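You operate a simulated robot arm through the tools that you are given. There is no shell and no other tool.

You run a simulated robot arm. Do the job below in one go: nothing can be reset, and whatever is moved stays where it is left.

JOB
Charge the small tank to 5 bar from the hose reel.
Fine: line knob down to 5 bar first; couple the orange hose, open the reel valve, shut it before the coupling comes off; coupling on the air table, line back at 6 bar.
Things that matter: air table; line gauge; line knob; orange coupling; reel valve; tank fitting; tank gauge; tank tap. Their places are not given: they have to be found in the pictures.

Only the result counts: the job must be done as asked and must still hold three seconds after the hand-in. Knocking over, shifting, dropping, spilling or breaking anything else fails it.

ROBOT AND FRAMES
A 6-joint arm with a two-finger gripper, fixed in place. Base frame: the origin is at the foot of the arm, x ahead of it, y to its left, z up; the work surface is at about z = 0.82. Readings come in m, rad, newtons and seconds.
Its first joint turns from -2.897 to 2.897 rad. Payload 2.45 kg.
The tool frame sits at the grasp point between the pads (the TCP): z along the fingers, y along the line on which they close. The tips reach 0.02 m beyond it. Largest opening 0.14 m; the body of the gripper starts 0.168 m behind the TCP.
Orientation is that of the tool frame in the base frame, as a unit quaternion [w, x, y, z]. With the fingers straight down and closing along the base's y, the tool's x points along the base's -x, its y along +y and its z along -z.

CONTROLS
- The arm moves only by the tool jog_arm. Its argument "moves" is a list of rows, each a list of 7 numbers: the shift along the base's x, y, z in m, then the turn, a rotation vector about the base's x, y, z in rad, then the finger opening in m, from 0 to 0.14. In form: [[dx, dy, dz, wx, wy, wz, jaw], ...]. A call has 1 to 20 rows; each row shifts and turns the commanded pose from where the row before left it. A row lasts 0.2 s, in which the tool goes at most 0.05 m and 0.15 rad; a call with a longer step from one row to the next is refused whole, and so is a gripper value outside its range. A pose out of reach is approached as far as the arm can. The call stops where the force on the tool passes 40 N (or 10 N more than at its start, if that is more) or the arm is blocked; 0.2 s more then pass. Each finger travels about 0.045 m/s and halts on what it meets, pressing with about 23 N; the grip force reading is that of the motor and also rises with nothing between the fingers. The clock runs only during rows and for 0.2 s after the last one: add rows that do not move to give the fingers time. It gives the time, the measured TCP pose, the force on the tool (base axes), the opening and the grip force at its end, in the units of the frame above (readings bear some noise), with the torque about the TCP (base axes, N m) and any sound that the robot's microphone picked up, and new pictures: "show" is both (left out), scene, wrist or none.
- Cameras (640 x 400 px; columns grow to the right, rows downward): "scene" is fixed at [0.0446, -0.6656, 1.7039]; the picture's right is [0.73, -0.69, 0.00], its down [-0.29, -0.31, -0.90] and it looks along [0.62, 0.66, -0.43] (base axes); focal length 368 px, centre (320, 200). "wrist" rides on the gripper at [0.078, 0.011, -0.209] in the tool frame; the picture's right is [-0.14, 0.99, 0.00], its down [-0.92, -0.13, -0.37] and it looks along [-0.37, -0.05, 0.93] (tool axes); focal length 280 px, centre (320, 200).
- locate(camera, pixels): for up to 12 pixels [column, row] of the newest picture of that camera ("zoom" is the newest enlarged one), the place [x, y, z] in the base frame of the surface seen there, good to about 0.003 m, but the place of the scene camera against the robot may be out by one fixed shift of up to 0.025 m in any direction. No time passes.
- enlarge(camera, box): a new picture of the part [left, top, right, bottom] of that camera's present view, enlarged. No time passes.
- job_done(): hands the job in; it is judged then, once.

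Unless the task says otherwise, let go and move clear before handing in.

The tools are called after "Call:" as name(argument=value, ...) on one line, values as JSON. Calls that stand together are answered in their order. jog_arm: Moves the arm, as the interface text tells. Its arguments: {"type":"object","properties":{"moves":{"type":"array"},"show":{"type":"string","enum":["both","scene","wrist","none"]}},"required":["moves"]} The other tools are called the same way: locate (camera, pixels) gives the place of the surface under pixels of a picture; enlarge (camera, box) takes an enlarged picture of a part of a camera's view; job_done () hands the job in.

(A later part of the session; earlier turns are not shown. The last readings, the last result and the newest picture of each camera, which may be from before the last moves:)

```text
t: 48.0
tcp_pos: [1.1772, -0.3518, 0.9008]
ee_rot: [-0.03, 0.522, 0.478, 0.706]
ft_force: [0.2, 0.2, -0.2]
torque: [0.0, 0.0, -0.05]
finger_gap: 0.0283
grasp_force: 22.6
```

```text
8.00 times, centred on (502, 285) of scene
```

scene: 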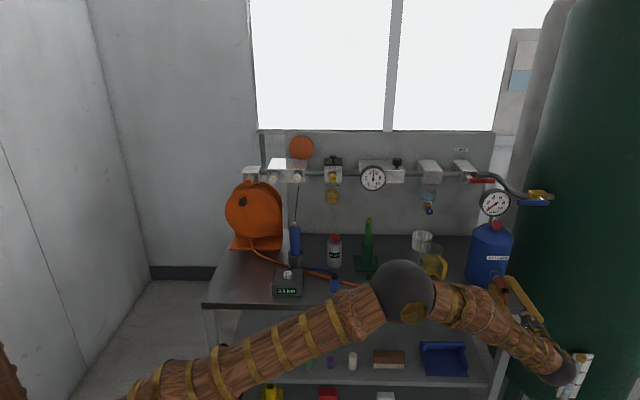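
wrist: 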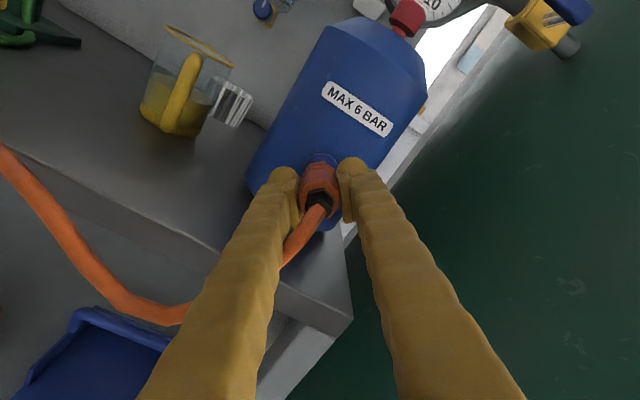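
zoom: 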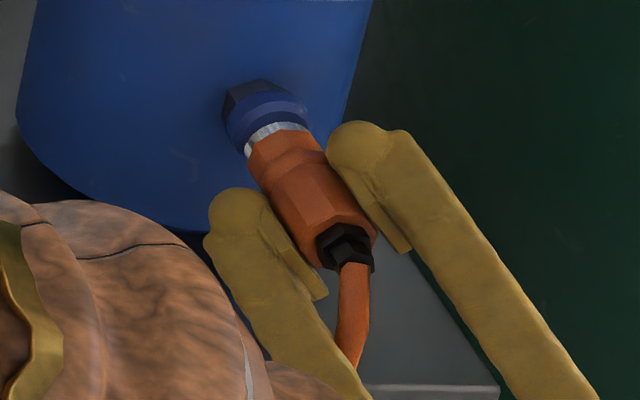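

No resistance yet; the ring is close to the boss face. I'll keep pushing gently until contact or a click.

Call:
jog_arm(moves=[[0.0018, 0.0018, 0, 0, 0, 0, 0], [0.0018, 0.0018, 0, 0, 0, 0, 0], [0.0018, 0.0018, 0, 0, 0, 0, 0], [0.0018, 0.0018, 0, 0, 0, 0, 0], [0, 0, 0, 0, 0, 0, 0]])

Call:
enlarge(camera="scene", box=[470, 260, 534, 310])

```text
t: 49.2
tcp_pos: [1.1843, -0.3458, 0.9012]
ee_rot: [-0.031, 0.523, 0.477, 0.706]
ft_force: [-13.8, -15.8, -4.8]
torque: [-0.06, 0.05, 0.0]
finger_gap: 0.0284
grasp_force: 22.6
```

scene: 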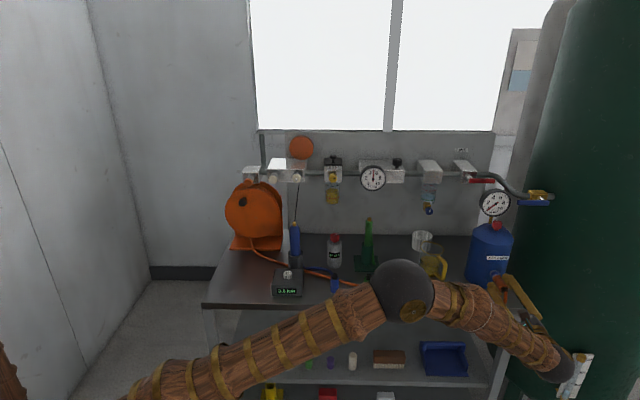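
wrist: 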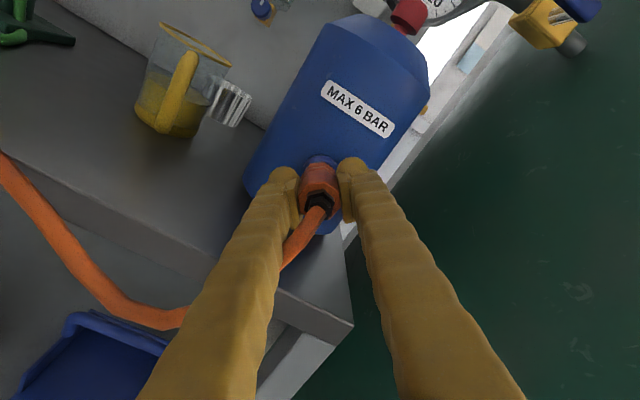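

```text
8.00 times, centred on (502, 285) of scene
```

zoom: 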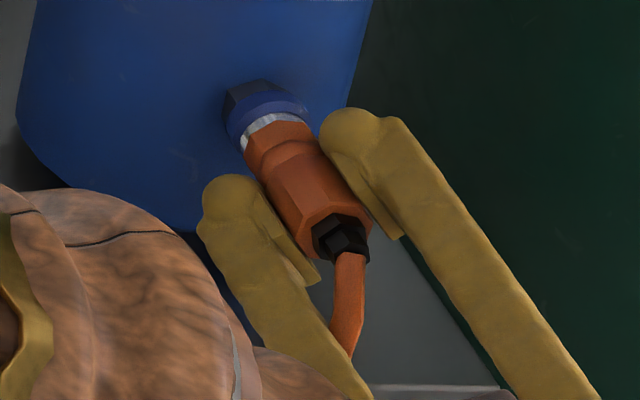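

The force reached about 21 N along the axis with no sound yet. I'll push slightly more to see if it clicks in.

Call:
jog_arm(moves=[[0.001, 0.001, 0, 0, 0, 0, 0], [0.0007, 0.0007, 0, 0, 0, 0, 0], [0, 0, 0, 0, 0, 0, 0]])

Call:
enlarge(camera="scene", box=[470, 260, 534, 310])

Call:
enlarge(camera="wrist", box=[285, 130, 365, 220])

```text
t: 50.0
tcp_pos: [1.1841, -0.3452, 0.9004]
ee_rot: [-0.031, 0.523, 0.478, 0.705]
ft_force: [-20.5, -30.2, -11.0]
torque: [-0.03, 0.04, -0.01]
finger_gap: 0.0285
grasp_force: 23.0
```

scene: 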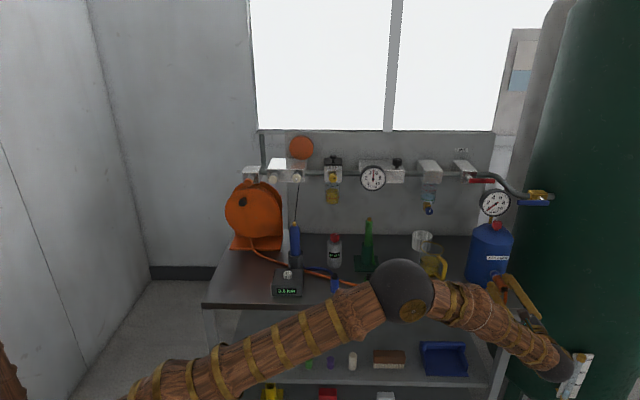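
wrist: 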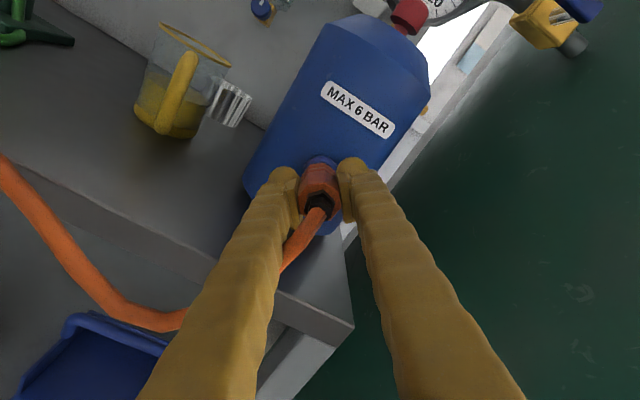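

```text
8.00 times, centred on (502, 285) of scene
```

zoom: 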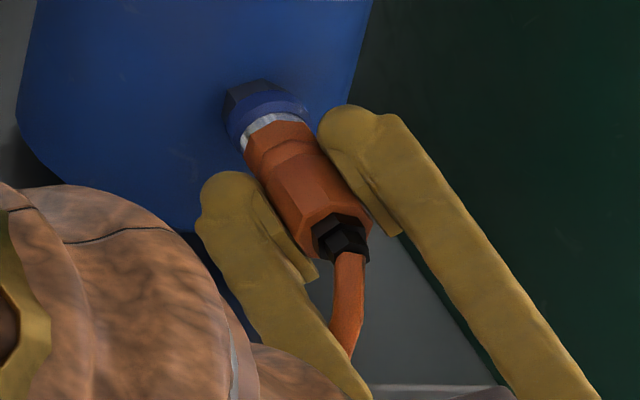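

```text
4.44 times, centred on (325, 175) of wrist
```

zoom: 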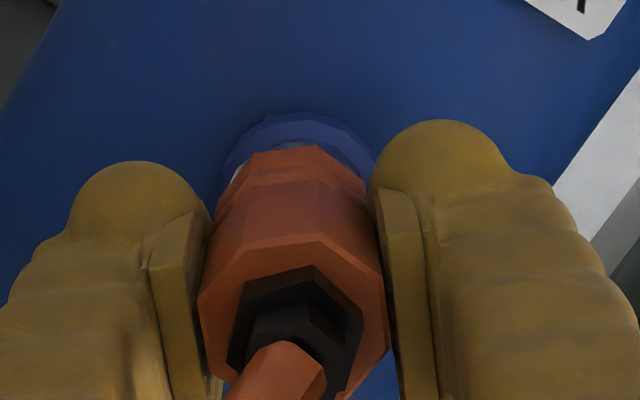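

The ring is flush against the boss with 38 N. I'll relieve the push and pull back very slightly to test whether it has latched.

Call:
jog_arm(moves=[[-0.0017, -0.0017, 0, 0, 0, 0, 0], [-0.001, -0.001, 0, 0, 0, 0, 0], [0, 0, 0, 0, 0, 0, 0]], show="scene")

Call:
enlarge(camera="scene", box=[470, 260, 534, 310])

```text
t: 50.8
tcp_pos: [1.1842, -0.3437, 0.9014]
ee_rot: [-0.031, 0.521, 0.478, 0.706]
ft_force: [11.5, 9.9, -9.1]
torque: [-0.19, 0.11, -0.15]
finger_gap: 0.0283
grasp_force: 23.0
```

scene: 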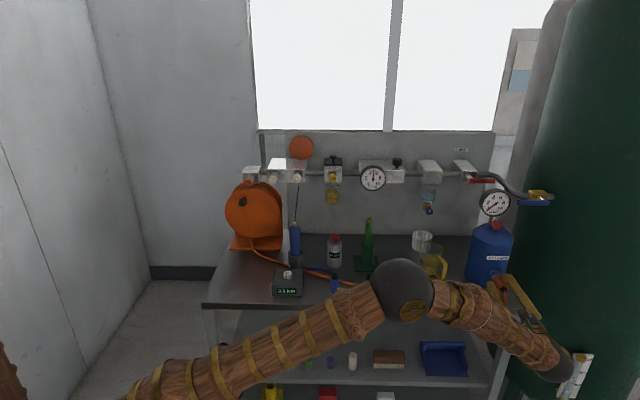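

```text
8.00 times, centred on (502, 285) of scene
```

zoom: 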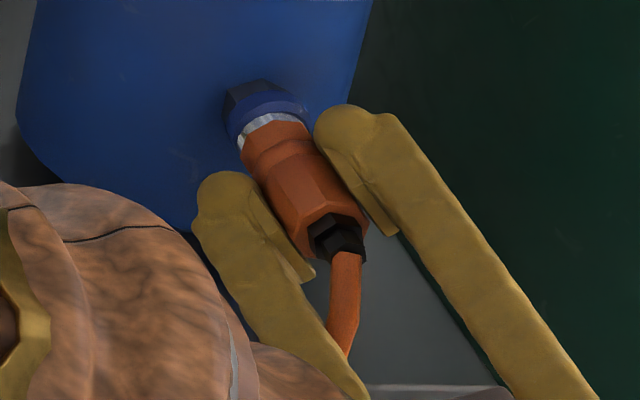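

The pull back is resisted by 15 N with no movement, so the coupling is latched. I'll relieve, open the fingers, and retreat straight back.

Call:
jog_arm(moves=[[0.001, 0.001, 0, 0, 0, 0, 0], [0, 0, 0, 0, 0, 0, 0.02], [0, 0, 0, 0, 0, 0, 0.035], [0, 0, 0, 0, 0, 0, 0.05], [0, 0, 0, 0, 0, 0, 0.065], [0, 0, 0, 0, 0, 0, 0.07], [0, 0, 0, 0, 0, 0, 0.07]])

Call:
enlarge(camera="scene", box=[470, 260, 534, 310])

```text
t: 52.4
tcp_pos: [1.1834, -0.3445, 0.9003]
ee_rot: [-0.031, 0.522, 0.478, 0.705]
ft_force: [0.0, 0.3, -0.7]
torque: [-0.01, -0.03, 0.01]
finger_gap: 0.0702
grasp_force: 0.1
```

scene: 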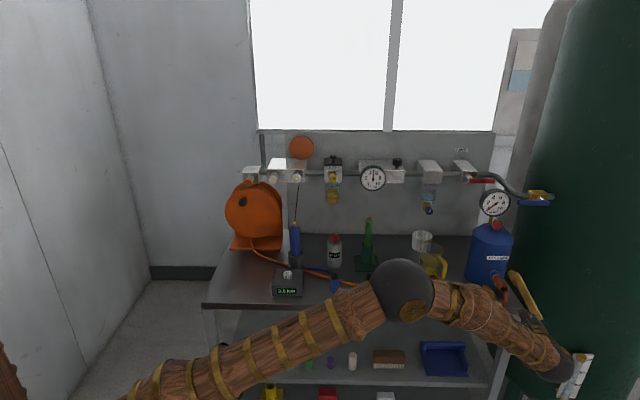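
wrist: 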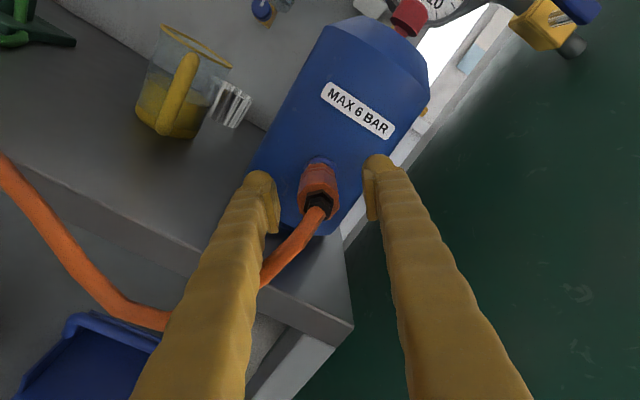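

```text
8.00 times, centred on (502, 285) of scene
```

zoom: 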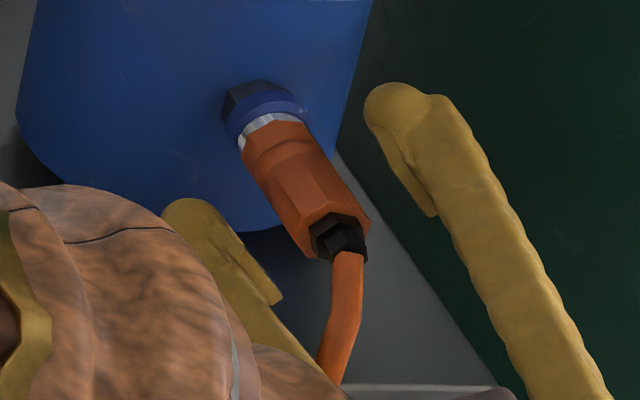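

The coupling stays on the fitting by itself. I'll retreat along the finger direction, move up-left clear of the hose, and head to view the reel valve.

Call:
jog_arm(moves=[[-0.015, -0.015, 0, 0, 0, 0, 0.07], [-0.02, -0.02, 0, 0, 0, 0, 0.07], [-0.022, -0.022, 0, 0, 0, 0, 0.07], [-0.022, -0.022, 0, 0, 0, 0, 0.07], [-0.021, -0.021, 0, 0, 0, 0, 0.07], [-0.018, 0.018, 0.03, -0.0926, 0.0926, 0, 0.07], [-0.018, 0.018, 0.03, -0.0926, 0.0926, 0, 0.07], [-0.018, 0.018, 0.03, -0.0926, 0.0926, 0, 0.07], [-0.018, 0.018, 0.03, -0.0926, 0.0926, 0, 0.07], [-0.018, 0.018, 0.03, -0.0926, 0.0926, 0, 0.07], [-0.018, 0.018, 0.03, -0.0926, 0.0926, 0, 0.07], [0, 0, 0, 0, 0, 0, 0.07]])

Call:
enlarge(camera="scene", box=[440, 180, 560, 310])

```text
t: 55.0
tcp_pos: [0.9785, -0.335, 1.0814]
ee_rot: [-0.016, 0.682, 0.625, 0.381]
ft_force: [0.3, -0.3, 0.4]
torque: [0.0, 0.01, -0.01]
finger_gap: 0.0698
grasp_force: 0.1
```

scene: 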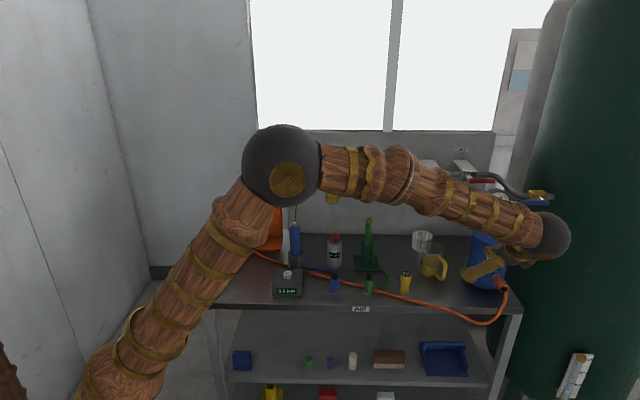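
wrist: 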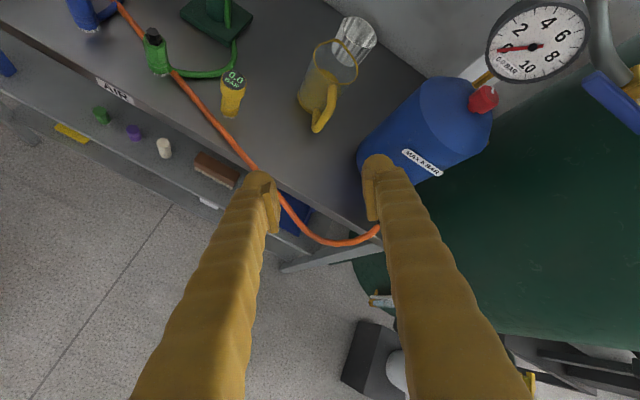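

```text
3.08 times, centred on (500, 245) of scene
```

zoom: 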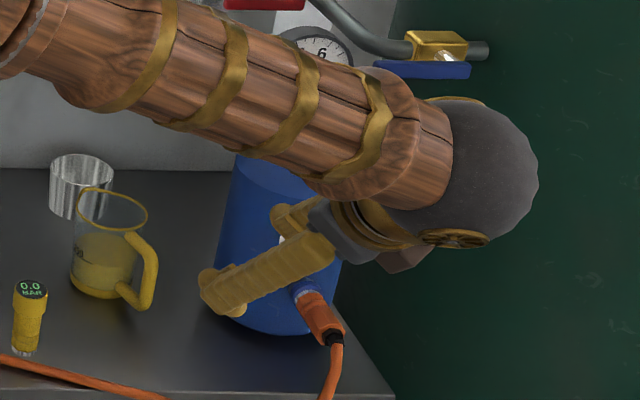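

The coupling hangs correctly on the fitting and the hose is clear. I'll take a look at the tank tap's marker at (483,98), then move toward the reel valve.

Call:
enlarge(camera="wrist", box=[440, 60, 540, 130])

Call:
jog_arm(moves=[[-0.02335, 0.03824, 0.01, -0.0719, -0.0719, 0.1016, 0.08], [-0.02335, 0.03824, 0.01, -0.0719, -0.0719, 0.1016, 0.08], [-0.02335, 0.03824, 0.01, -0.0719, -0.0719, 0.1016, 0.08], [-0.02335, 0.03824, 0.01, -0.0719, -0.0719, 0.1016, 0.08], [-0.02335, 0.03824, 0.01, -0.0719, -0.0719, 0.1016, 0.08], [-0.02335, 0.03824, 0.01, -0.0719, -0.0719, 0.1016, 0.08], [-0.02335, 0.03824, 0.01, -0.0719, -0.0719, 0.1016, 0.08], [-0.02335, 0.03824, 0.01, -0.0719, -0.0719, 0.1016, 0.08], [-0.02335, 0.03824, 0.01, -0.0719, -0.0719, 0.1016, 0.08], [-0.02335, 0.03824, 0.01, -0.0719, -0.0719, 0.1016, 0.08], [-0.02335, 0.03824, 0.01, -0.0719, -0.0719, 0.1016, 0.08], [-0.02335, 0.03824, 0.01, -0.0719, -0.0719, 0.1016, 0.08], [-0.02335, 0.03824, 0.01, -0.0719, -0.0719, 0.1016, 0.08], [-0.02335, 0.03824, 0.01, -0.0719, -0.0719, 0.1016, 0.08], [-0.02335, 0.03824, 0.01, -0.0719, -0.0719, 0.1016, 0.08], [-0.02335, 0.03824, 0.01, -0.0719, -0.0719, 0.1016, 0.08], [-0.02335, 0.03824, 0.01, -0.0719, -0.0719, 0.1016, 0.08], [0, 0, 0, 0, 0, 0, 0.08]])

```text
5.71 times, centred on (490, 95) of wrist
```

zoom: 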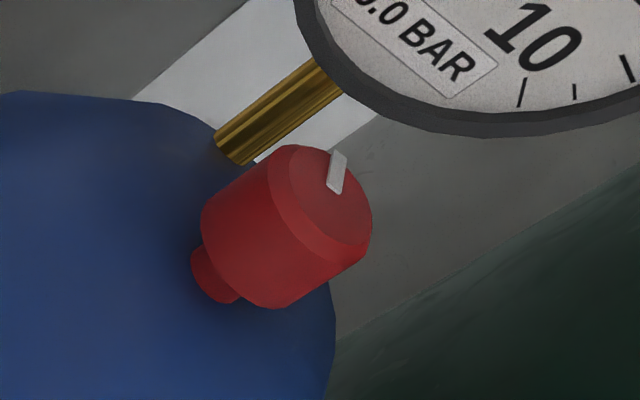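

```text
t: 58.8
tcp_pos: [0.581, 0.3111, 1.2507]
ee_rot: [0.355, -0.354, 0.852, 0.146]
ft_force: [1.2, 0.7, 0.1]
torque: [0.01, 0.04, 0.01]
finger_gap: 0.0797
grasp_force: 0.0
```

scene: 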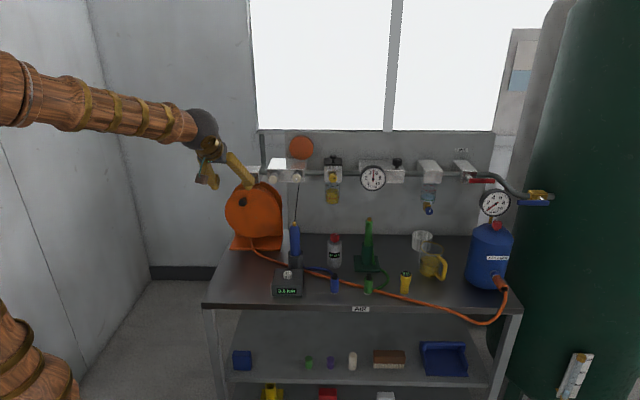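
wrist: 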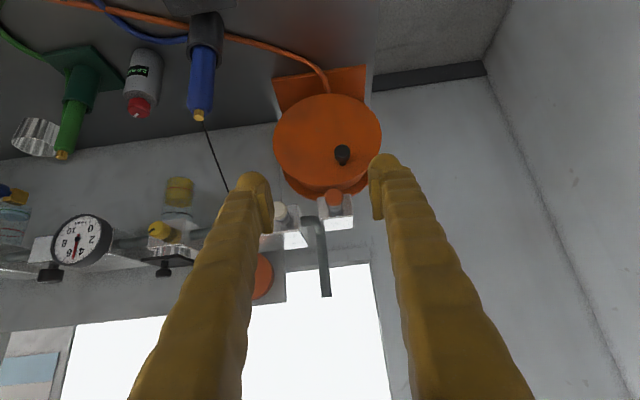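

The wrist view shows the orange valve at (333,198) just beneath (in image) the reel. I'll zoom in there.

Call:
enlarge(camera="wrist", box=[265, 150, 375, 240])

Call:
locate(camera="zoom", pixels=[[400, 210], [400, 195], [385, 210], [418, 210], [400, 235], [420, 260], [400, 160], [400, 130], [300, 140], [90, 260], [410, 300], [330, 180]])

```text
4.44 times, centred on (320, 195) of wrist
```

zoom: 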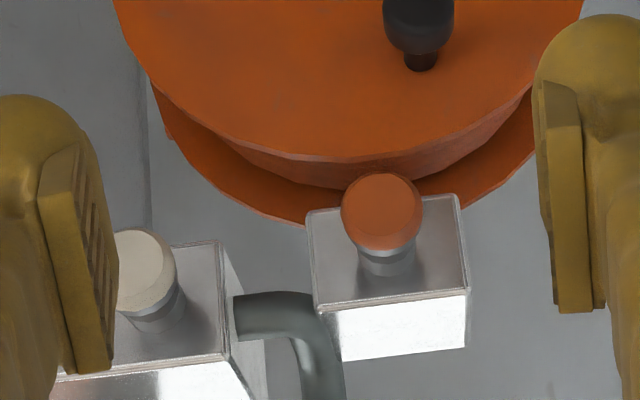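

```text
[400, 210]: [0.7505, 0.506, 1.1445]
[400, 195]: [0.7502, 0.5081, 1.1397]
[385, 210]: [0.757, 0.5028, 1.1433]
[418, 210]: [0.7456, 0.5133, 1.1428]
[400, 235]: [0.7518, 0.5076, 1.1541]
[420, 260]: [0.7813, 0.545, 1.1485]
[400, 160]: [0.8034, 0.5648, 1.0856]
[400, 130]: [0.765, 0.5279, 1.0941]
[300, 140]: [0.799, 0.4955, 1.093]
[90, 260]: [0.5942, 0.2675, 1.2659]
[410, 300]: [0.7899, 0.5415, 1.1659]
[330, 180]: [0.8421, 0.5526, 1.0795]
```

The reel-valve knob is a mushroom, face at d≈0.891, s≈0.180, z≈1.1435, radius about 0.019, projecting 4.7 cm from its block. I'll level the tool along n and stop about 10 cm short.

Call:
jog_arm(moves=[[0.0186, 0.0213, -0.0179, 0.0926, -0.0926, 0, 0.065], [0.0186, 0.0213, -0.0179, 0.0926, -0.0926, 0, 0.065], [0.0186, 0.0213, -0.0179, 0.0926, -0.0926, 0, 0.065], [0.0186, 0.0213, -0.0179, 0.0926, -0.0926, 0, 0.065], [0.0186, 0.0213, -0.0179, 0.0926, -0.0926, 0, 0.065], [0.0187, 0.0211, -0.0177, 0.0924, -0.0924, 0, 0.065], [0, 0, 0, 0, 0, 0, 0.065]])

Call:
enlarge(camera="wrist", box=[265, 110, 375, 200])

```text
t: 60.4
tcp_pos: [0.6936, 0.4396, 1.143]
ee_rot: [0.656, -0.269, 0.652, 0.27]
ft_force: [0.2, 0.2, 0.5]
torque: [-0.01, 0.0, 0.0]
finger_gap: 0.0651
grasp_force: 0.0
```

scene: 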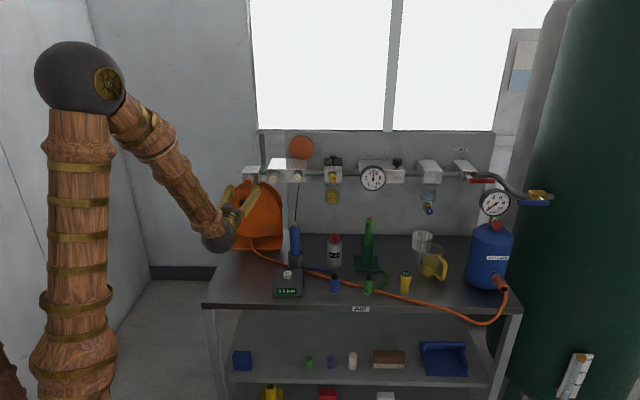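
wrist: 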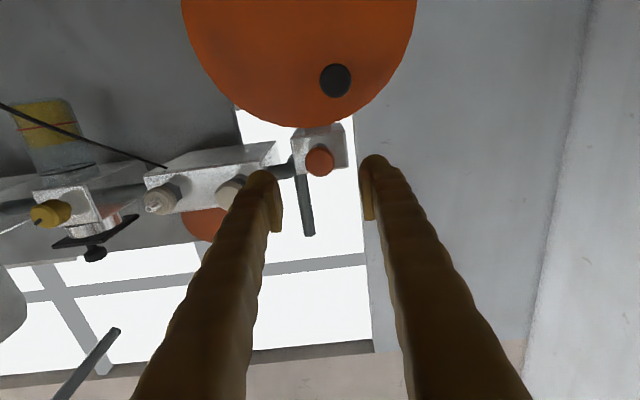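

```text
4.44 times, centred on (320, 155) of wrist
```

zoom: 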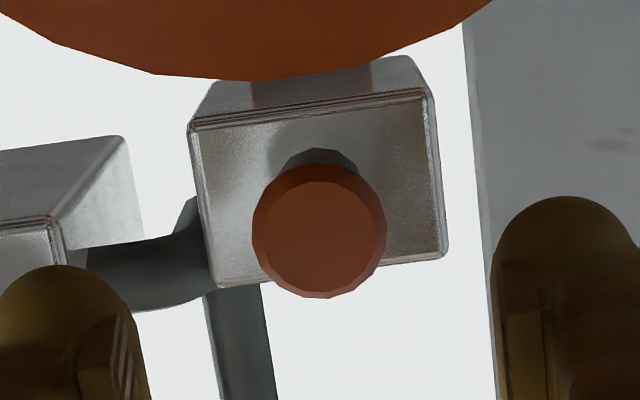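

The knob appears centred at zoom (319,232). I'll locate it and the block face.

Call:
locate(camera="zoom", pixels=[[319, 232], [260, 232], [378, 232], [319, 180], [319, 285], [319, 155], [230, 200], [410, 200], [260, 140], [300, 60]])

```text
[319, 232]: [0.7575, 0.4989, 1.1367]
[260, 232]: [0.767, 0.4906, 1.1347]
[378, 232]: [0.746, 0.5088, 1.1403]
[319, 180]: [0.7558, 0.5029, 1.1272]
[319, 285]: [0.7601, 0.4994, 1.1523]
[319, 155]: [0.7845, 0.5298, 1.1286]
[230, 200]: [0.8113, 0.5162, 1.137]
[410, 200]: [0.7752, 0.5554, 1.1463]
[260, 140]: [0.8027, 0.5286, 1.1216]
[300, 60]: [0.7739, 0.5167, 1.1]
```

I'll advance to straddle the knob and close on it.

Call:
jog_arm(moves=[[0.0177, 0.0169, -0.0008, 0, 0, 0, 0.06], [0.0177, 0.0169, -0.0008, 0, 0, 0, 0.06], [0.0177, 0.0169, -0.0008, 0, 0, 0, 0.06], [0.0177, 0.0169, -0.0006, 0, 0, 0, 0.06], [0, 0, 0, 0, 0, 0, 0.06], [0, 0, 0, 0, 0, 0, 0.045], [0, 0, 0, 0, 0, 0, 0.032], [0, 0, 0, 0, 0, 0, 0.03], [0, 0, 0, 0, 0, 0, 0.03], [0, 0, 0, 0, 0, 0, 0.03]])

Call:
enlarge(camera="scene", box=[220, 150, 300, 210])

Call:
enlarge(camera="wrist", box=[265, 130, 375, 220])

```text
t: 62.6
tcp_pos: [0.7632, 0.5067, 1.1405]
ee_rot: [0.655, -0.271, 0.652, 0.271]
ft_force: [-7.2, 6.1, -0.9]
torque: [-0.02, 0.0, 0.13]
finger_gap: 0.0366
grasp_force: 5.3
```

scene: 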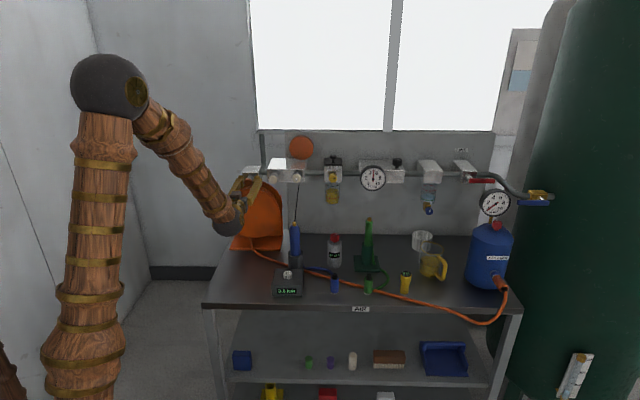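
wrist: 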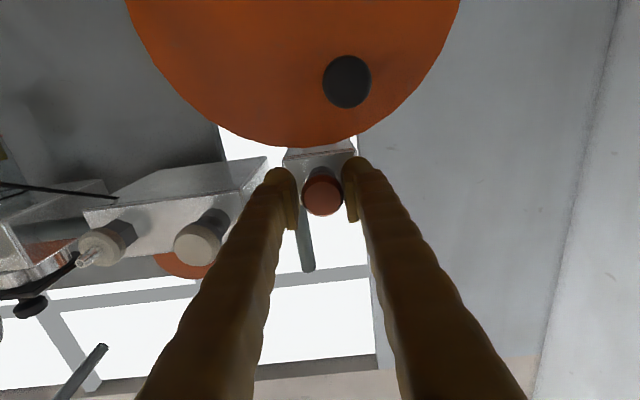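

```text
6.67 times, centred on (260, 180) of scene
```

zoom: 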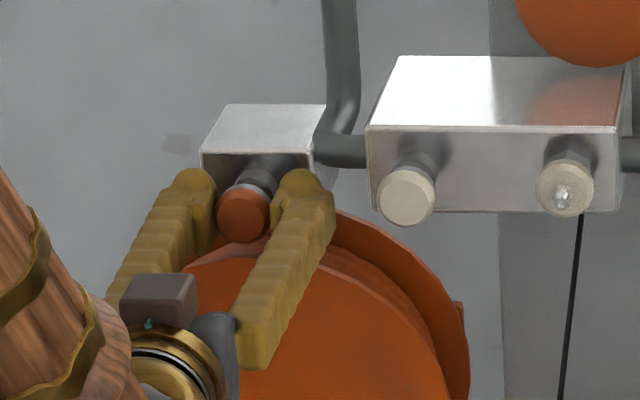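

```text
4.44 times, centred on (320, 175) of wrist
```

zoom: 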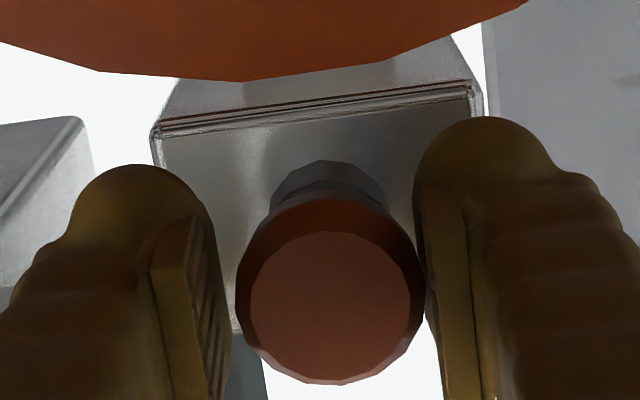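

Only the right finger is touching (tool force points to -u), so I'll shift 3 mm that way, grip fully, then try a gentle pull outward.

Call:
jog_arm(moves=[[-0.0021, 0.0021, 0, 0, 0, 0, 0.03], [0, 0, 0, 0, 0, 0, 0.02], [0, 0, 0, 0, 0, 0, 0.01], [0, 0, 0, 0, 0, 0, 0.01]], show="none")

Call:
jog_arm(moves=[[-0.0015, -0.0015, 0, 0, 0, 0, 0.01], [-0.0015, -0.0015, 0, 0, 0, 0, 0.01], [0, 0, 0, 0, 0, 0, 0.01]])

Call:
enlarge(camera="scene", box=[220, 150, 300, 210])

```text
t: 63.6
tcp_pos: [0.7627, 0.509, 1.1405]
ee_rot: [0.655, -0.269, 0.652, 0.27]
ft_force: [15.8, -15.6, -0.9]
torque: [0.01, 0.03, -0.19]
finger_gap: 0.0321
grasp_force: 44.8
```

```text
t: 64.4
tcp_pos: [0.7596, 0.5051, 1.1396]
ee_rot: [0.655, -0.27, 0.652, 0.271]
ft_force: [20.3, -19.9, -6.0]
torque: [-0.06, 0.09, -0.3]
finger_gap: 0.0323
grasp_force: 45.2
```

scene: 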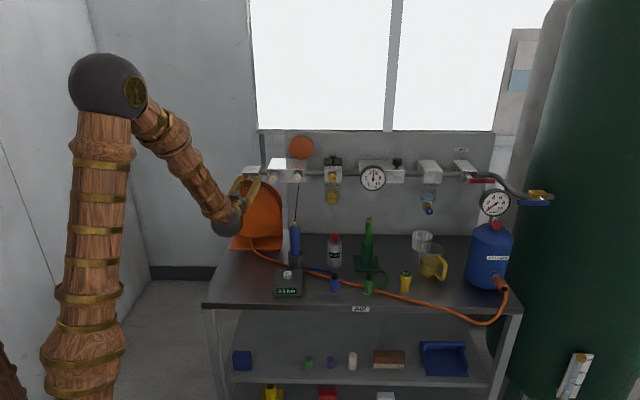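
wrist: 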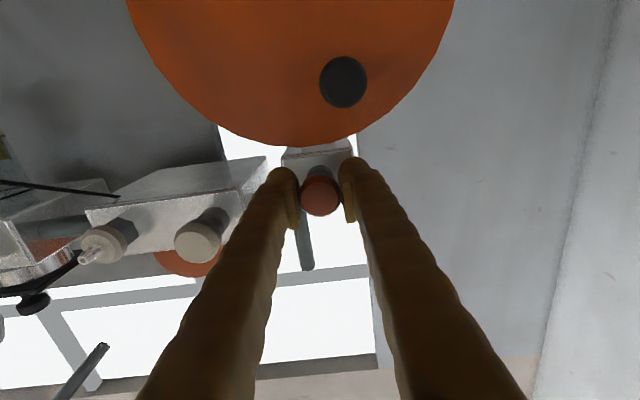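

```text
6.67 times, centred on (260, 180) of scene
```

zoom: 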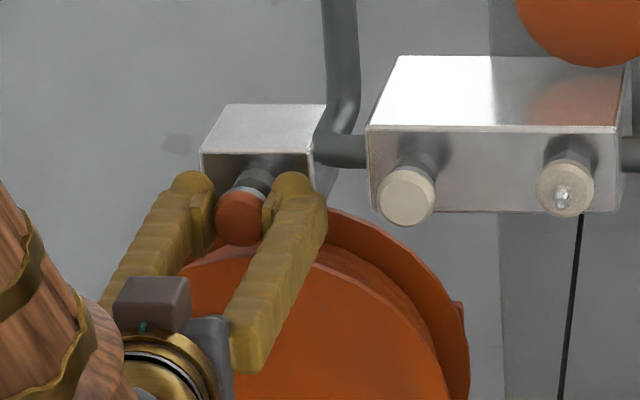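

The tool moved out 5 mm with no axial resistance and the knob seems to have come along. I'll relieve the side force, pull a bit more, and check tank gauge and knob position.

Call:
jog_arm(moves=[[0.0012, -0.0012, 0, 0, 0, 0, 0.01], [-0.0015, -0.0015, 0, 0, 0, 0, 0.01], [-0.0015, -0.0015, 0, 0, 0, 0, 0.01], [0, 0, 0, 0, 0, 0, 0.01]])

Call:
enlarge(camera="wrist", box=[265, 130, 375, 220])

Call:
enlarge(camera="scene", box=[470, 180, 520, 240])

Call:
locate(camera="wrist", pixels=[[320, 196], [315, 200], [326, 200], [322, 172]])

```text
t: 65.4
tcp_pos: [0.7572, 0.5016, 1.1404]
ee_rot: [0.655, -0.27, 0.652, 0.271]
ft_force: [11.8, -12.0, -11.0]
torque: [-0.08, 0.12, -0.1]
finger_gap: 0.0323
grasp_force: 44.6
```

scene: 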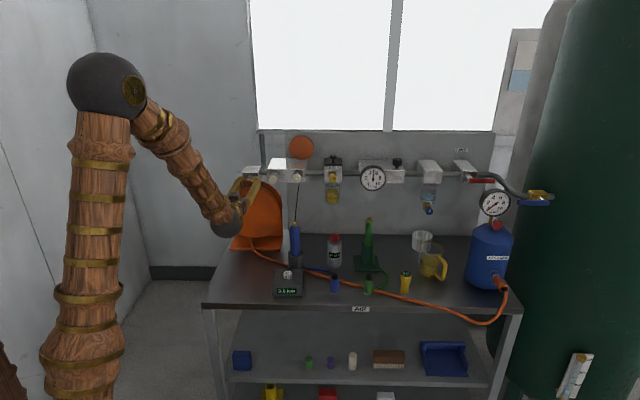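
wrist: 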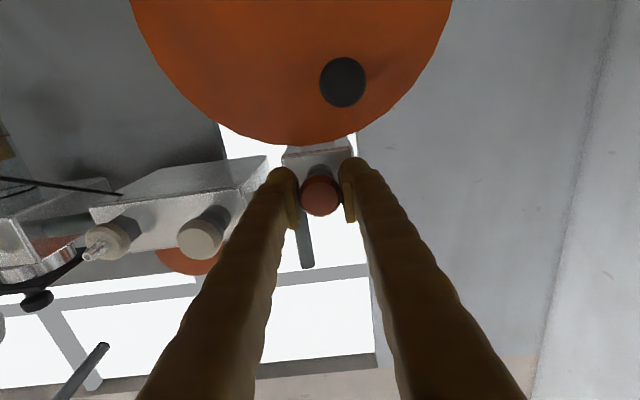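

```text
4.44 times, centred on (320, 175) of wrist
```

zoom: 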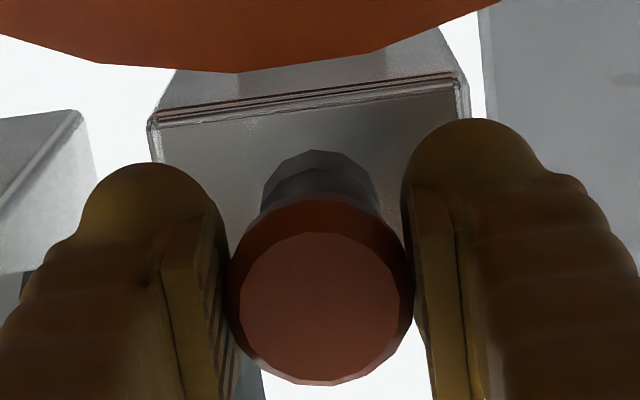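

```text
6.67 times, centred on (495, 210) of scene
```

zoom: 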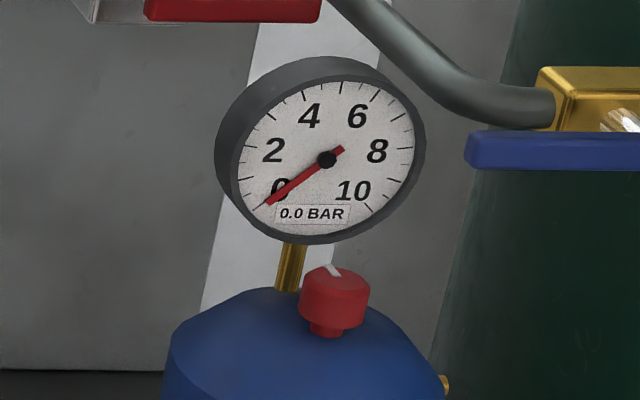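

```text
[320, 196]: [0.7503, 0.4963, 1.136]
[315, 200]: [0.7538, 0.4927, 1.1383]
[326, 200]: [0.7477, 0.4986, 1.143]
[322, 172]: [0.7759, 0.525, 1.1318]
```

The knob face has moved out about 8 mm, so it does slide. I'll keep pulling until a stop.

Call:
jog_arm(moves=[[-0.0018, -0.0018, -0.0004, 0, 0, 0, 0.01], [-0.0018, -0.0018, -0.0004, 0, 0, 0, 0.01], [-0.0018, -0.0018, 0, 0, 0, 0, 0.01], [0, 0, 0, 0, 0, 0, 0.01]])

Call:
enlarge(camera="wrist", box=[265, 130, 375, 220])

Call:
enlarge(camera="scene", box=[470, 180, 520, 240])

Call:
locate(camera="wrist", pixels=[[320, 196], [315, 200], [326, 200], [322, 172]])

```text
t: 66.4
tcp_pos: [0.7497, 0.4969, 1.1403]
ee_rot: [0.655, -0.27, 0.652, 0.27]
ft_force: [20.9, -6.7, -4.5]
torque: [-0.01, 0.01, -0.18]
finger_gap: 0.0325
grasp_force: 45.0
```

scene: 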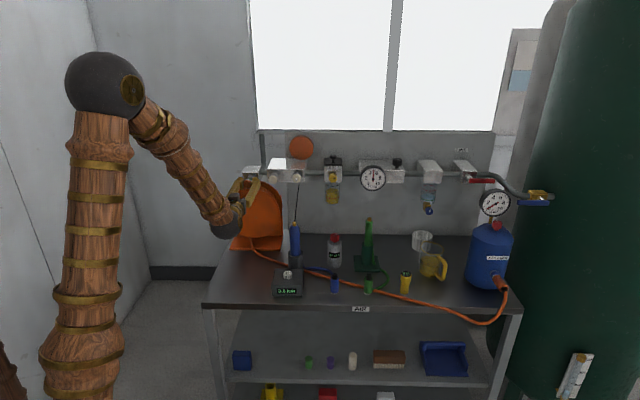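
wrist: 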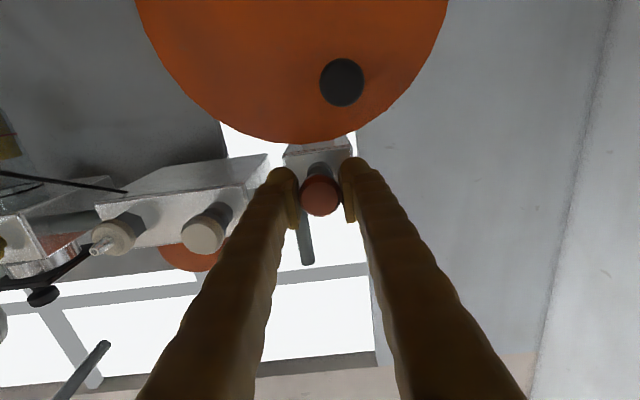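

```text
4.44 times, centred on (320, 175) of wrist
```

zoom: 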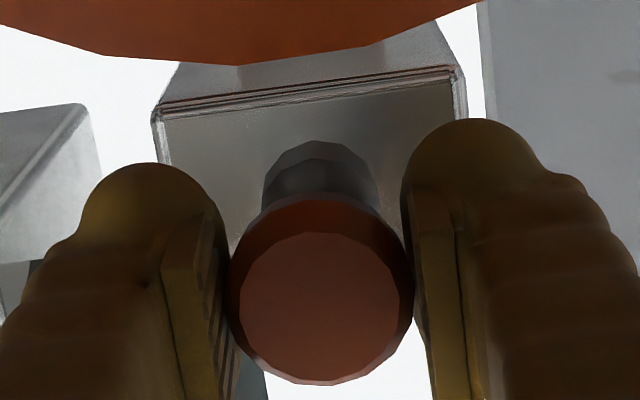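

```text
6.67 times, centred on (495, 210) of scene
```

zoom: 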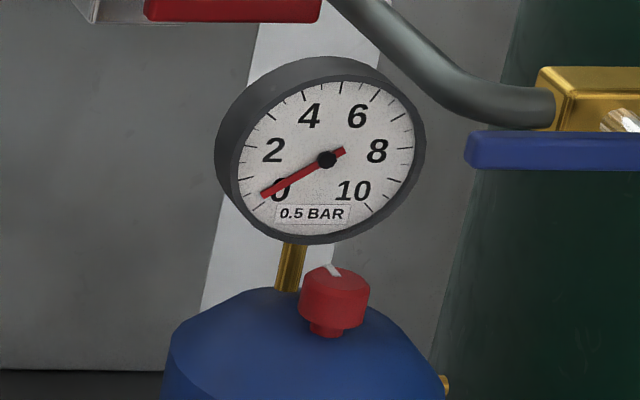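

```text
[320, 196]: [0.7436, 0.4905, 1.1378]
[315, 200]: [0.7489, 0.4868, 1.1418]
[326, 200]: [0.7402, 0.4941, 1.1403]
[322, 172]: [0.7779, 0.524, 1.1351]
```

The tank gauge now reads about 0.5 BAR and rising: the valve is open. I'll hold here and wait a little while watching the tank gauge.

Call:
jog_arm(moves=[[0, 0, 0, 0, 0, 0, 0.01], [0, 0, 0, 0, 0, 0, 0.01], [0, 0, 0, 0, 0, 0, 0.01], [0, 0, 0, 0, 0, 0, 0.01], [0, 0, 0, 0, 0, 0, 0.01], [0, 0, 0, 0, 0, 0, 0.01], [0, 0, 0, 0, 0, 0, 0.01], [0, 0, 0, 0, 0, 0, 0.01], [0, 0, 0, 0, 0, 0, 0.01], [0, 0, 0, 0, 0, 0, 0.01]], show="scene")

Call:
enlarge(camera="scene", box=[470, 180, 520, 240])

Call:
enlarge(camera="scene", box=[358, 164, 390, 194])

```text
t: 68.6
tcp_pos: [0.7505, 0.4964, 1.1403]
ee_rot: [0.655, -0.271, 0.651, 0.272]
ft_force: [22.2, -6.8, 5.7]
torque: [0.01, -0.04, -0.16]
finger_gap: 0.0322
grasp_force: 45.2
```

scene: 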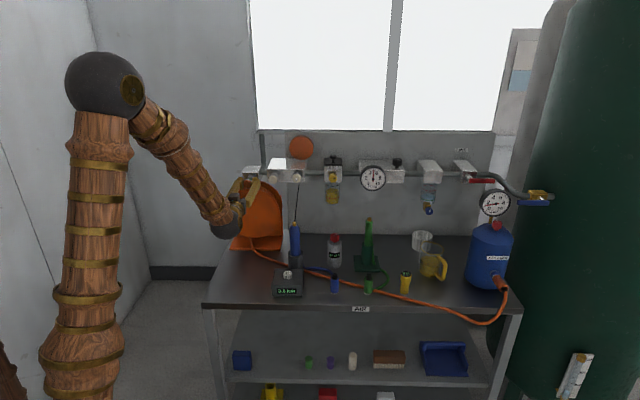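

```text
6.67 times, centred on (495, 210) of scene
```

zoom: 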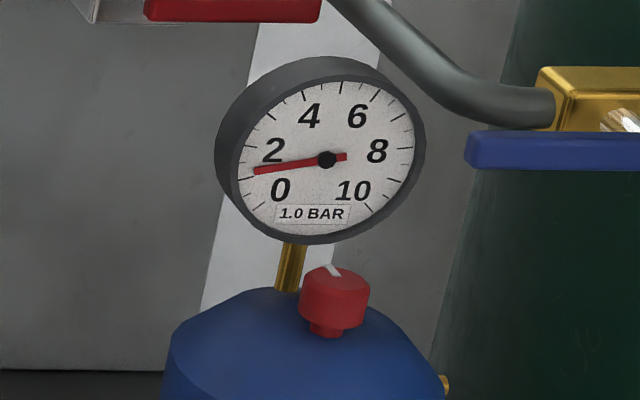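

```text
13.33 times, centred on (374, 179) of scene
```

zoom: 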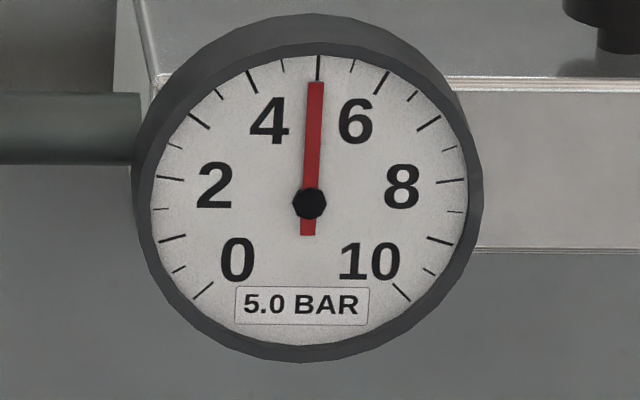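

Tank is at about 1.2 bar, line still 5.0. I'll relax the hold slightly and keep waiting.

Call:
jog_arm(moves=[[0.001, -0.0002, 0, 0, 0, 0, 0.01], [0, 0, 0, 0, 0, 0, 0.01], [0, 0, 0, 0, 0, 0, 0.01], [0, 0, 0, 0, 0, 0, 0.01], [0, 0, 0, 0, 0, 0, 0.01], [0, 0, 0, 0, 0, 0, 0.01], [0, 0, 0, 0, 0, 0, 0.01], [0, 0, 0, 0, 0, 0, 0.01], [0, 0, 0, 0, 0, 0, 0.01], [0, 0, 0, 0, 0, 0, 0.01], [0, 0, 0, 0, 0, 0, 0.01], [0, 0, 0, 0, 0, 0, 0.01], [0, 0, 0, 0, 0, 0, 0.01], [0, 0, 0, 0, 0, 0, 0.01], [0, 0, 0, 0, 0, 0, 0.01], [0, 0, 0, 0, 0, 0, 0.01], [0, 0, 0, 0, 0, 0, 0.01], [0, 0, 0, 0, 0, 0, 0.01], [0, 0, 0, 0, 0, 0, 0.01], [0, 0, 0, 0, 0, 0, 0.01]], show="scene")

Call:
enlarge(camera="scene", box=[470, 180, 520, 240])

```text
t: 72.8
tcp_pos: [0.751, 0.497, 1.1397]
ee_rot: [0.655, -0.27, 0.653, 0.27]
ft_force: [-14.2, 15.5, 2.3]
torque: [0.04, -0.01, 0.2]
finger_gap: 0.032
grasp_force: 44.7
```

scene: 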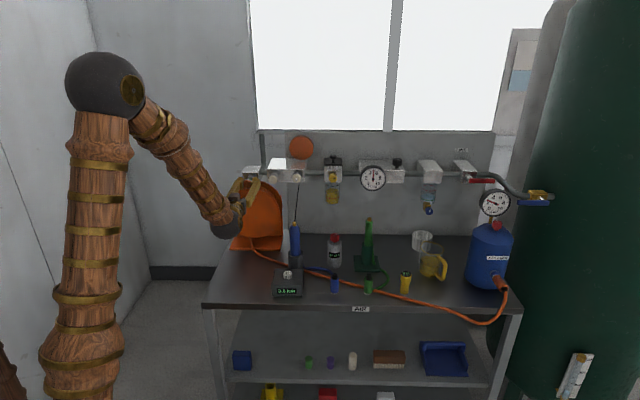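

```text
6.67 times, centred on (495, 210) of scene
```

zoom: 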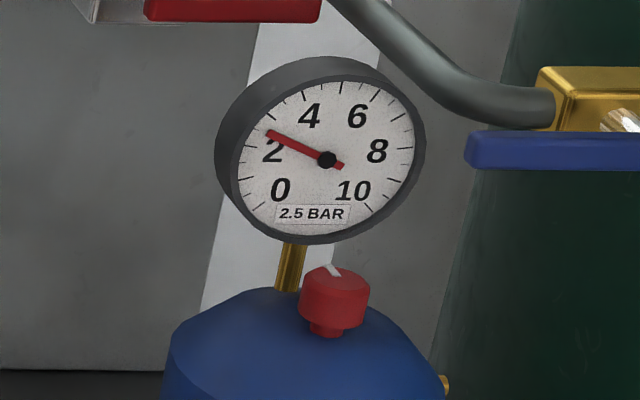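

Tank is at 2.5 bar. I'll wait longer.

Call:
jog_arm(moves=[[0, 0, 0, 0, 0, 0, 0.01], [0, 0, 0, 0, 0, 0, 0.01], [0, 0, 0, 0, 0, 0, 0.01], [0, 0, 0, 0, 0, 0, 0.01], [0, 0, 0, 0, 0, 0, 0.01], [0, 0, 0, 0, 0, 0, 0.01], [0, 0, 0, 0, 0, 0, 0.01], [0, 0, 0, 0, 0, 0, 0.01], [0, 0, 0, 0, 0, 0, 0.01], [0, 0, 0, 0, 0, 0, 0.01], [0, 0, 0, 0, 0, 0, 0.01], [0, 0, 0, 0, 0, 0, 0.01], [0, 0, 0, 0, 0, 0, 0.01], [0, 0, 0, 0, 0, 0, 0.01], [0, 0, 0, 0, 0, 0, 0.01], [0, 0, 0, 0, 0, 0, 0.01], [0, 0, 0, 0, 0, 0, 0.01], [0, 0, 0, 0, 0, 0, 0.01], [0, 0, 0, 0, 0, 0, 0.01], [0, 0, 0, 0, 0, 0, 0.01]], show="scene")

Call:
enlarge(camera="scene", box=[470, 180, 520, 240])

```text
t: 77.0
tcp_pos: [0.7516, 0.4972, 1.1393]
ee_rot: [0.655, -0.27, 0.652, 0.271]
ft_force: [-11.9, 11.0, -1.4]
torque: [-0.03, 0.03, 0.13]
finger_gap: 0.0324
grasp_force: 45.2
```

scene: 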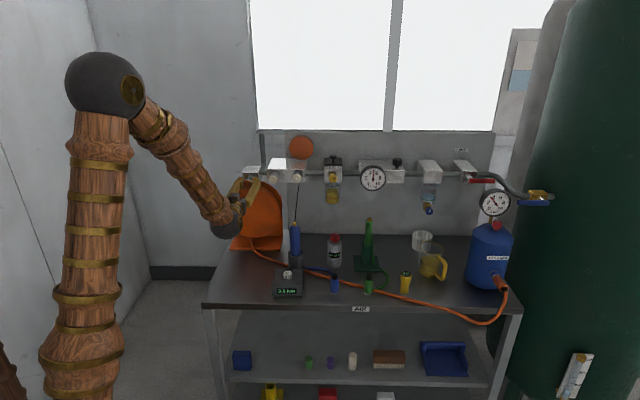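

```text
6.67 times, centred on (495, 210) of scene
```

zoom: 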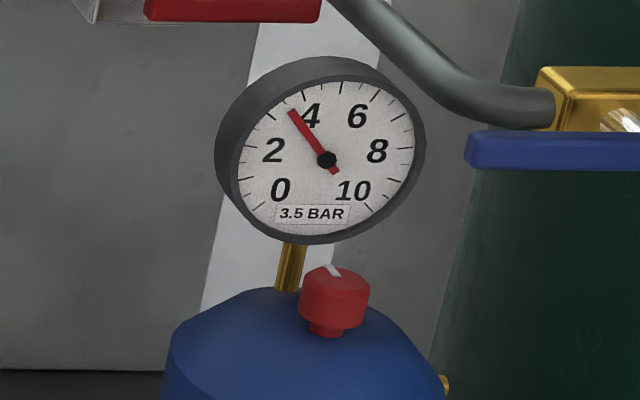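

Tank is at about 3.6 bar. I'll keep waiting.

Call:
jog_arm(moves=[[0, 0, 0, 0, 0, 0, 0.01], [0, 0, 0, 0, 0, 0, 0.01], [0, 0, 0, 0, 0, 0, 0.01], [0, 0, 0, 0, 0, 0, 0.01], [0, 0, 0, 0, 0, 0, 0.01], [0, 0, 0, 0, 0, 0, 0.01], [0, 0, 0, 0, 0, 0, 0.01], [0, 0, 0, 0, 0, 0, 0.01], [0, 0, 0, 0, 0, 0, 0.01], [0, 0, 0, 0, 0, 0, 0.01], [0, 0, 0, 0, 0, 0, 0.01], [0, 0, 0, 0, 0, 0, 0.01], [0, 0, 0, 0, 0, 0, 0.01], [0, 0, 0, 0, 0, 0, 0.01], [0, 0, 0, 0, 0, 0, 0.01], [0, 0, 0, 0, 0, 0, 0.01], [0, 0, 0, 0, 0, 0, 0.01], [0, 0, 0, 0, 0, 0, 0.01], [0, 0, 0, 0, 0, 0, 0.01], [0, 0, 0, 0, 0, 0, 0.01]], show="scene")

Call:
enlarge(camera="scene", box=[470, 180, 520, 240])

```text
t: 81.2
tcp_pos: [0.7518, 0.4977, 1.1412]
ee_rot: [0.655, -0.27, 0.652, 0.271]
ft_force: [-5.8, 6.9, -0.6]
torque: [-0.03, -0.01, 0.07]
finger_gap: 0.0322
grasp_force: 44.9
```

scene: 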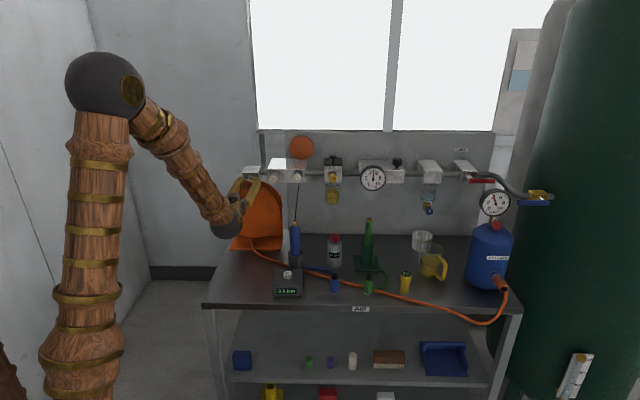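

```text
6.67 times, centred on (495, 210) of scene
```

zoom: 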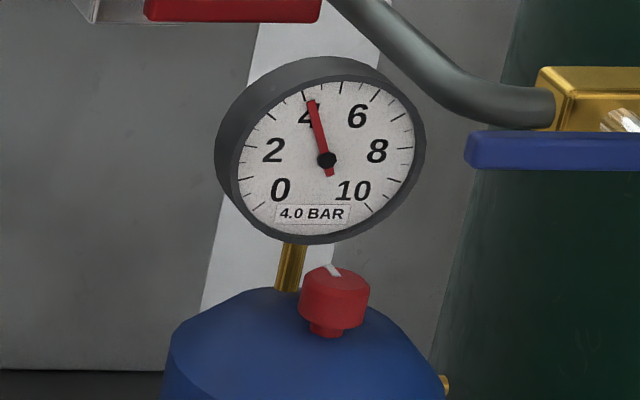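

Tank is about 4.2 bar and slowing toward 5. I'll wait through several more calls.

Call:
jog_arm(moves=[[0, 0, 0, 0, 0, 0, 0.01], [0, 0, 0, 0, 0, 0, 0.01], [0, 0, 0, 0, 0, 0, 0.01], [0, 0, 0, 0, 0, 0, 0.01], [0, 0, 0, 0, 0, 0, 0.01], [0, 0, 0, 0, 0, 0, 0.01], [0, 0, 0, 0, 0, 0, 0.01], [0, 0, 0, 0, 0, 0, 0.01], [0, 0, 0, 0, 0, 0, 0.01], [0, 0, 0, 0, 0, 0, 0.01], [0, 0, 0, 0, 0, 0, 0.01], [0, 0, 0, 0, 0, 0, 0.01], [0, 0, 0, 0, 0, 0, 0.01], [0, 0, 0, 0, 0, 0, 0.01], [0, 0, 0, 0, 0, 0, 0.01], [0, 0, 0, 0, 0, 0, 0.01], [0, 0, 0, 0, 0, 0, 0.01], [0, 0, 0, 0, 0, 0, 0.01], [0, 0, 0, 0, 0, 0, 0.01], [0, 0, 0, 0, 0, 0, 0.01]], show="none")

Call:
jog_arm(moves=[[0, 0, 0, 0, 0, 0, 0.01], [0, 0, 0, 0, 0, 0, 0.01], [0, 0, 0, 0, 0, 0, 0.01], [0, 0, 0, 0, 0, 0, 0.01], [0, 0, 0, 0, 0, 0, 0.01], [0, 0, 0, 0, 0, 0, 0.01], [0, 0, 0, 0, 0, 0, 0.01], [0, 0, 0, 0, 0, 0, 0.01], [0, 0, 0, 0, 0, 0, 0.01], [0, 0, 0, 0, 0, 0, 0.01], [0, 0, 0, 0, 0, 0, 0.01], [0, 0, 0, 0, 0, 0, 0.01], [0, 0, 0, 0, 0, 0, 0.01], [0, 0, 0, 0, 0, 0, 0.01], [0, 0, 0, 0, 0, 0, 0.01], [0, 0, 0, 0, 0, 0, 0.01], [0, 0, 0, 0, 0, 0, 0.01], [0, 0, 0, 0, 0, 0, 0.01], [0, 0, 0, 0, 0, 0, 0.01], [0, 0, 0, 0, 0, 0, 0.01]], show="scene")

Call:
enlarge(camera="scene", box=[470, 180, 520, 240])

```text
t: 85.4
tcp_pos: [0.7505, 0.4986, 1.1398]
ee_rot: [0.655, -0.271, 0.651, 0.271]
ft_force: [-3.1, 3.7, 0.2]
torque: [-0.02, -0.02, 0.06]
finger_gap: 0.0322
grasp_force: 44.8
```

```text
t: 89.6
tcp_pos: [0.7511, 0.4971, 1.1393]
ee_rot: [0.655, -0.27, 0.652, 0.271]
ft_force: [-1.1, 0.9, -1.0]
torque: [0.01, -0.01, 0.0]
finger_gap: 0.0326
grasp_force: 44.9
```

scene: 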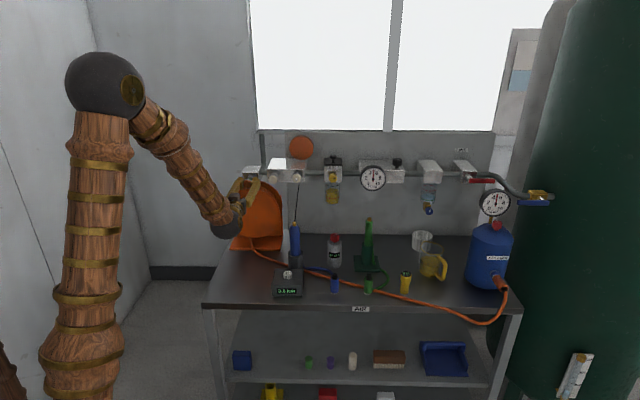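

```text
6.67 times, centred on (495, 210) of scene
```

zoom: 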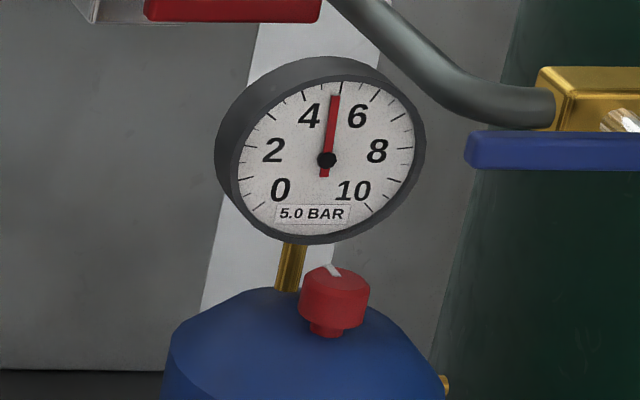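

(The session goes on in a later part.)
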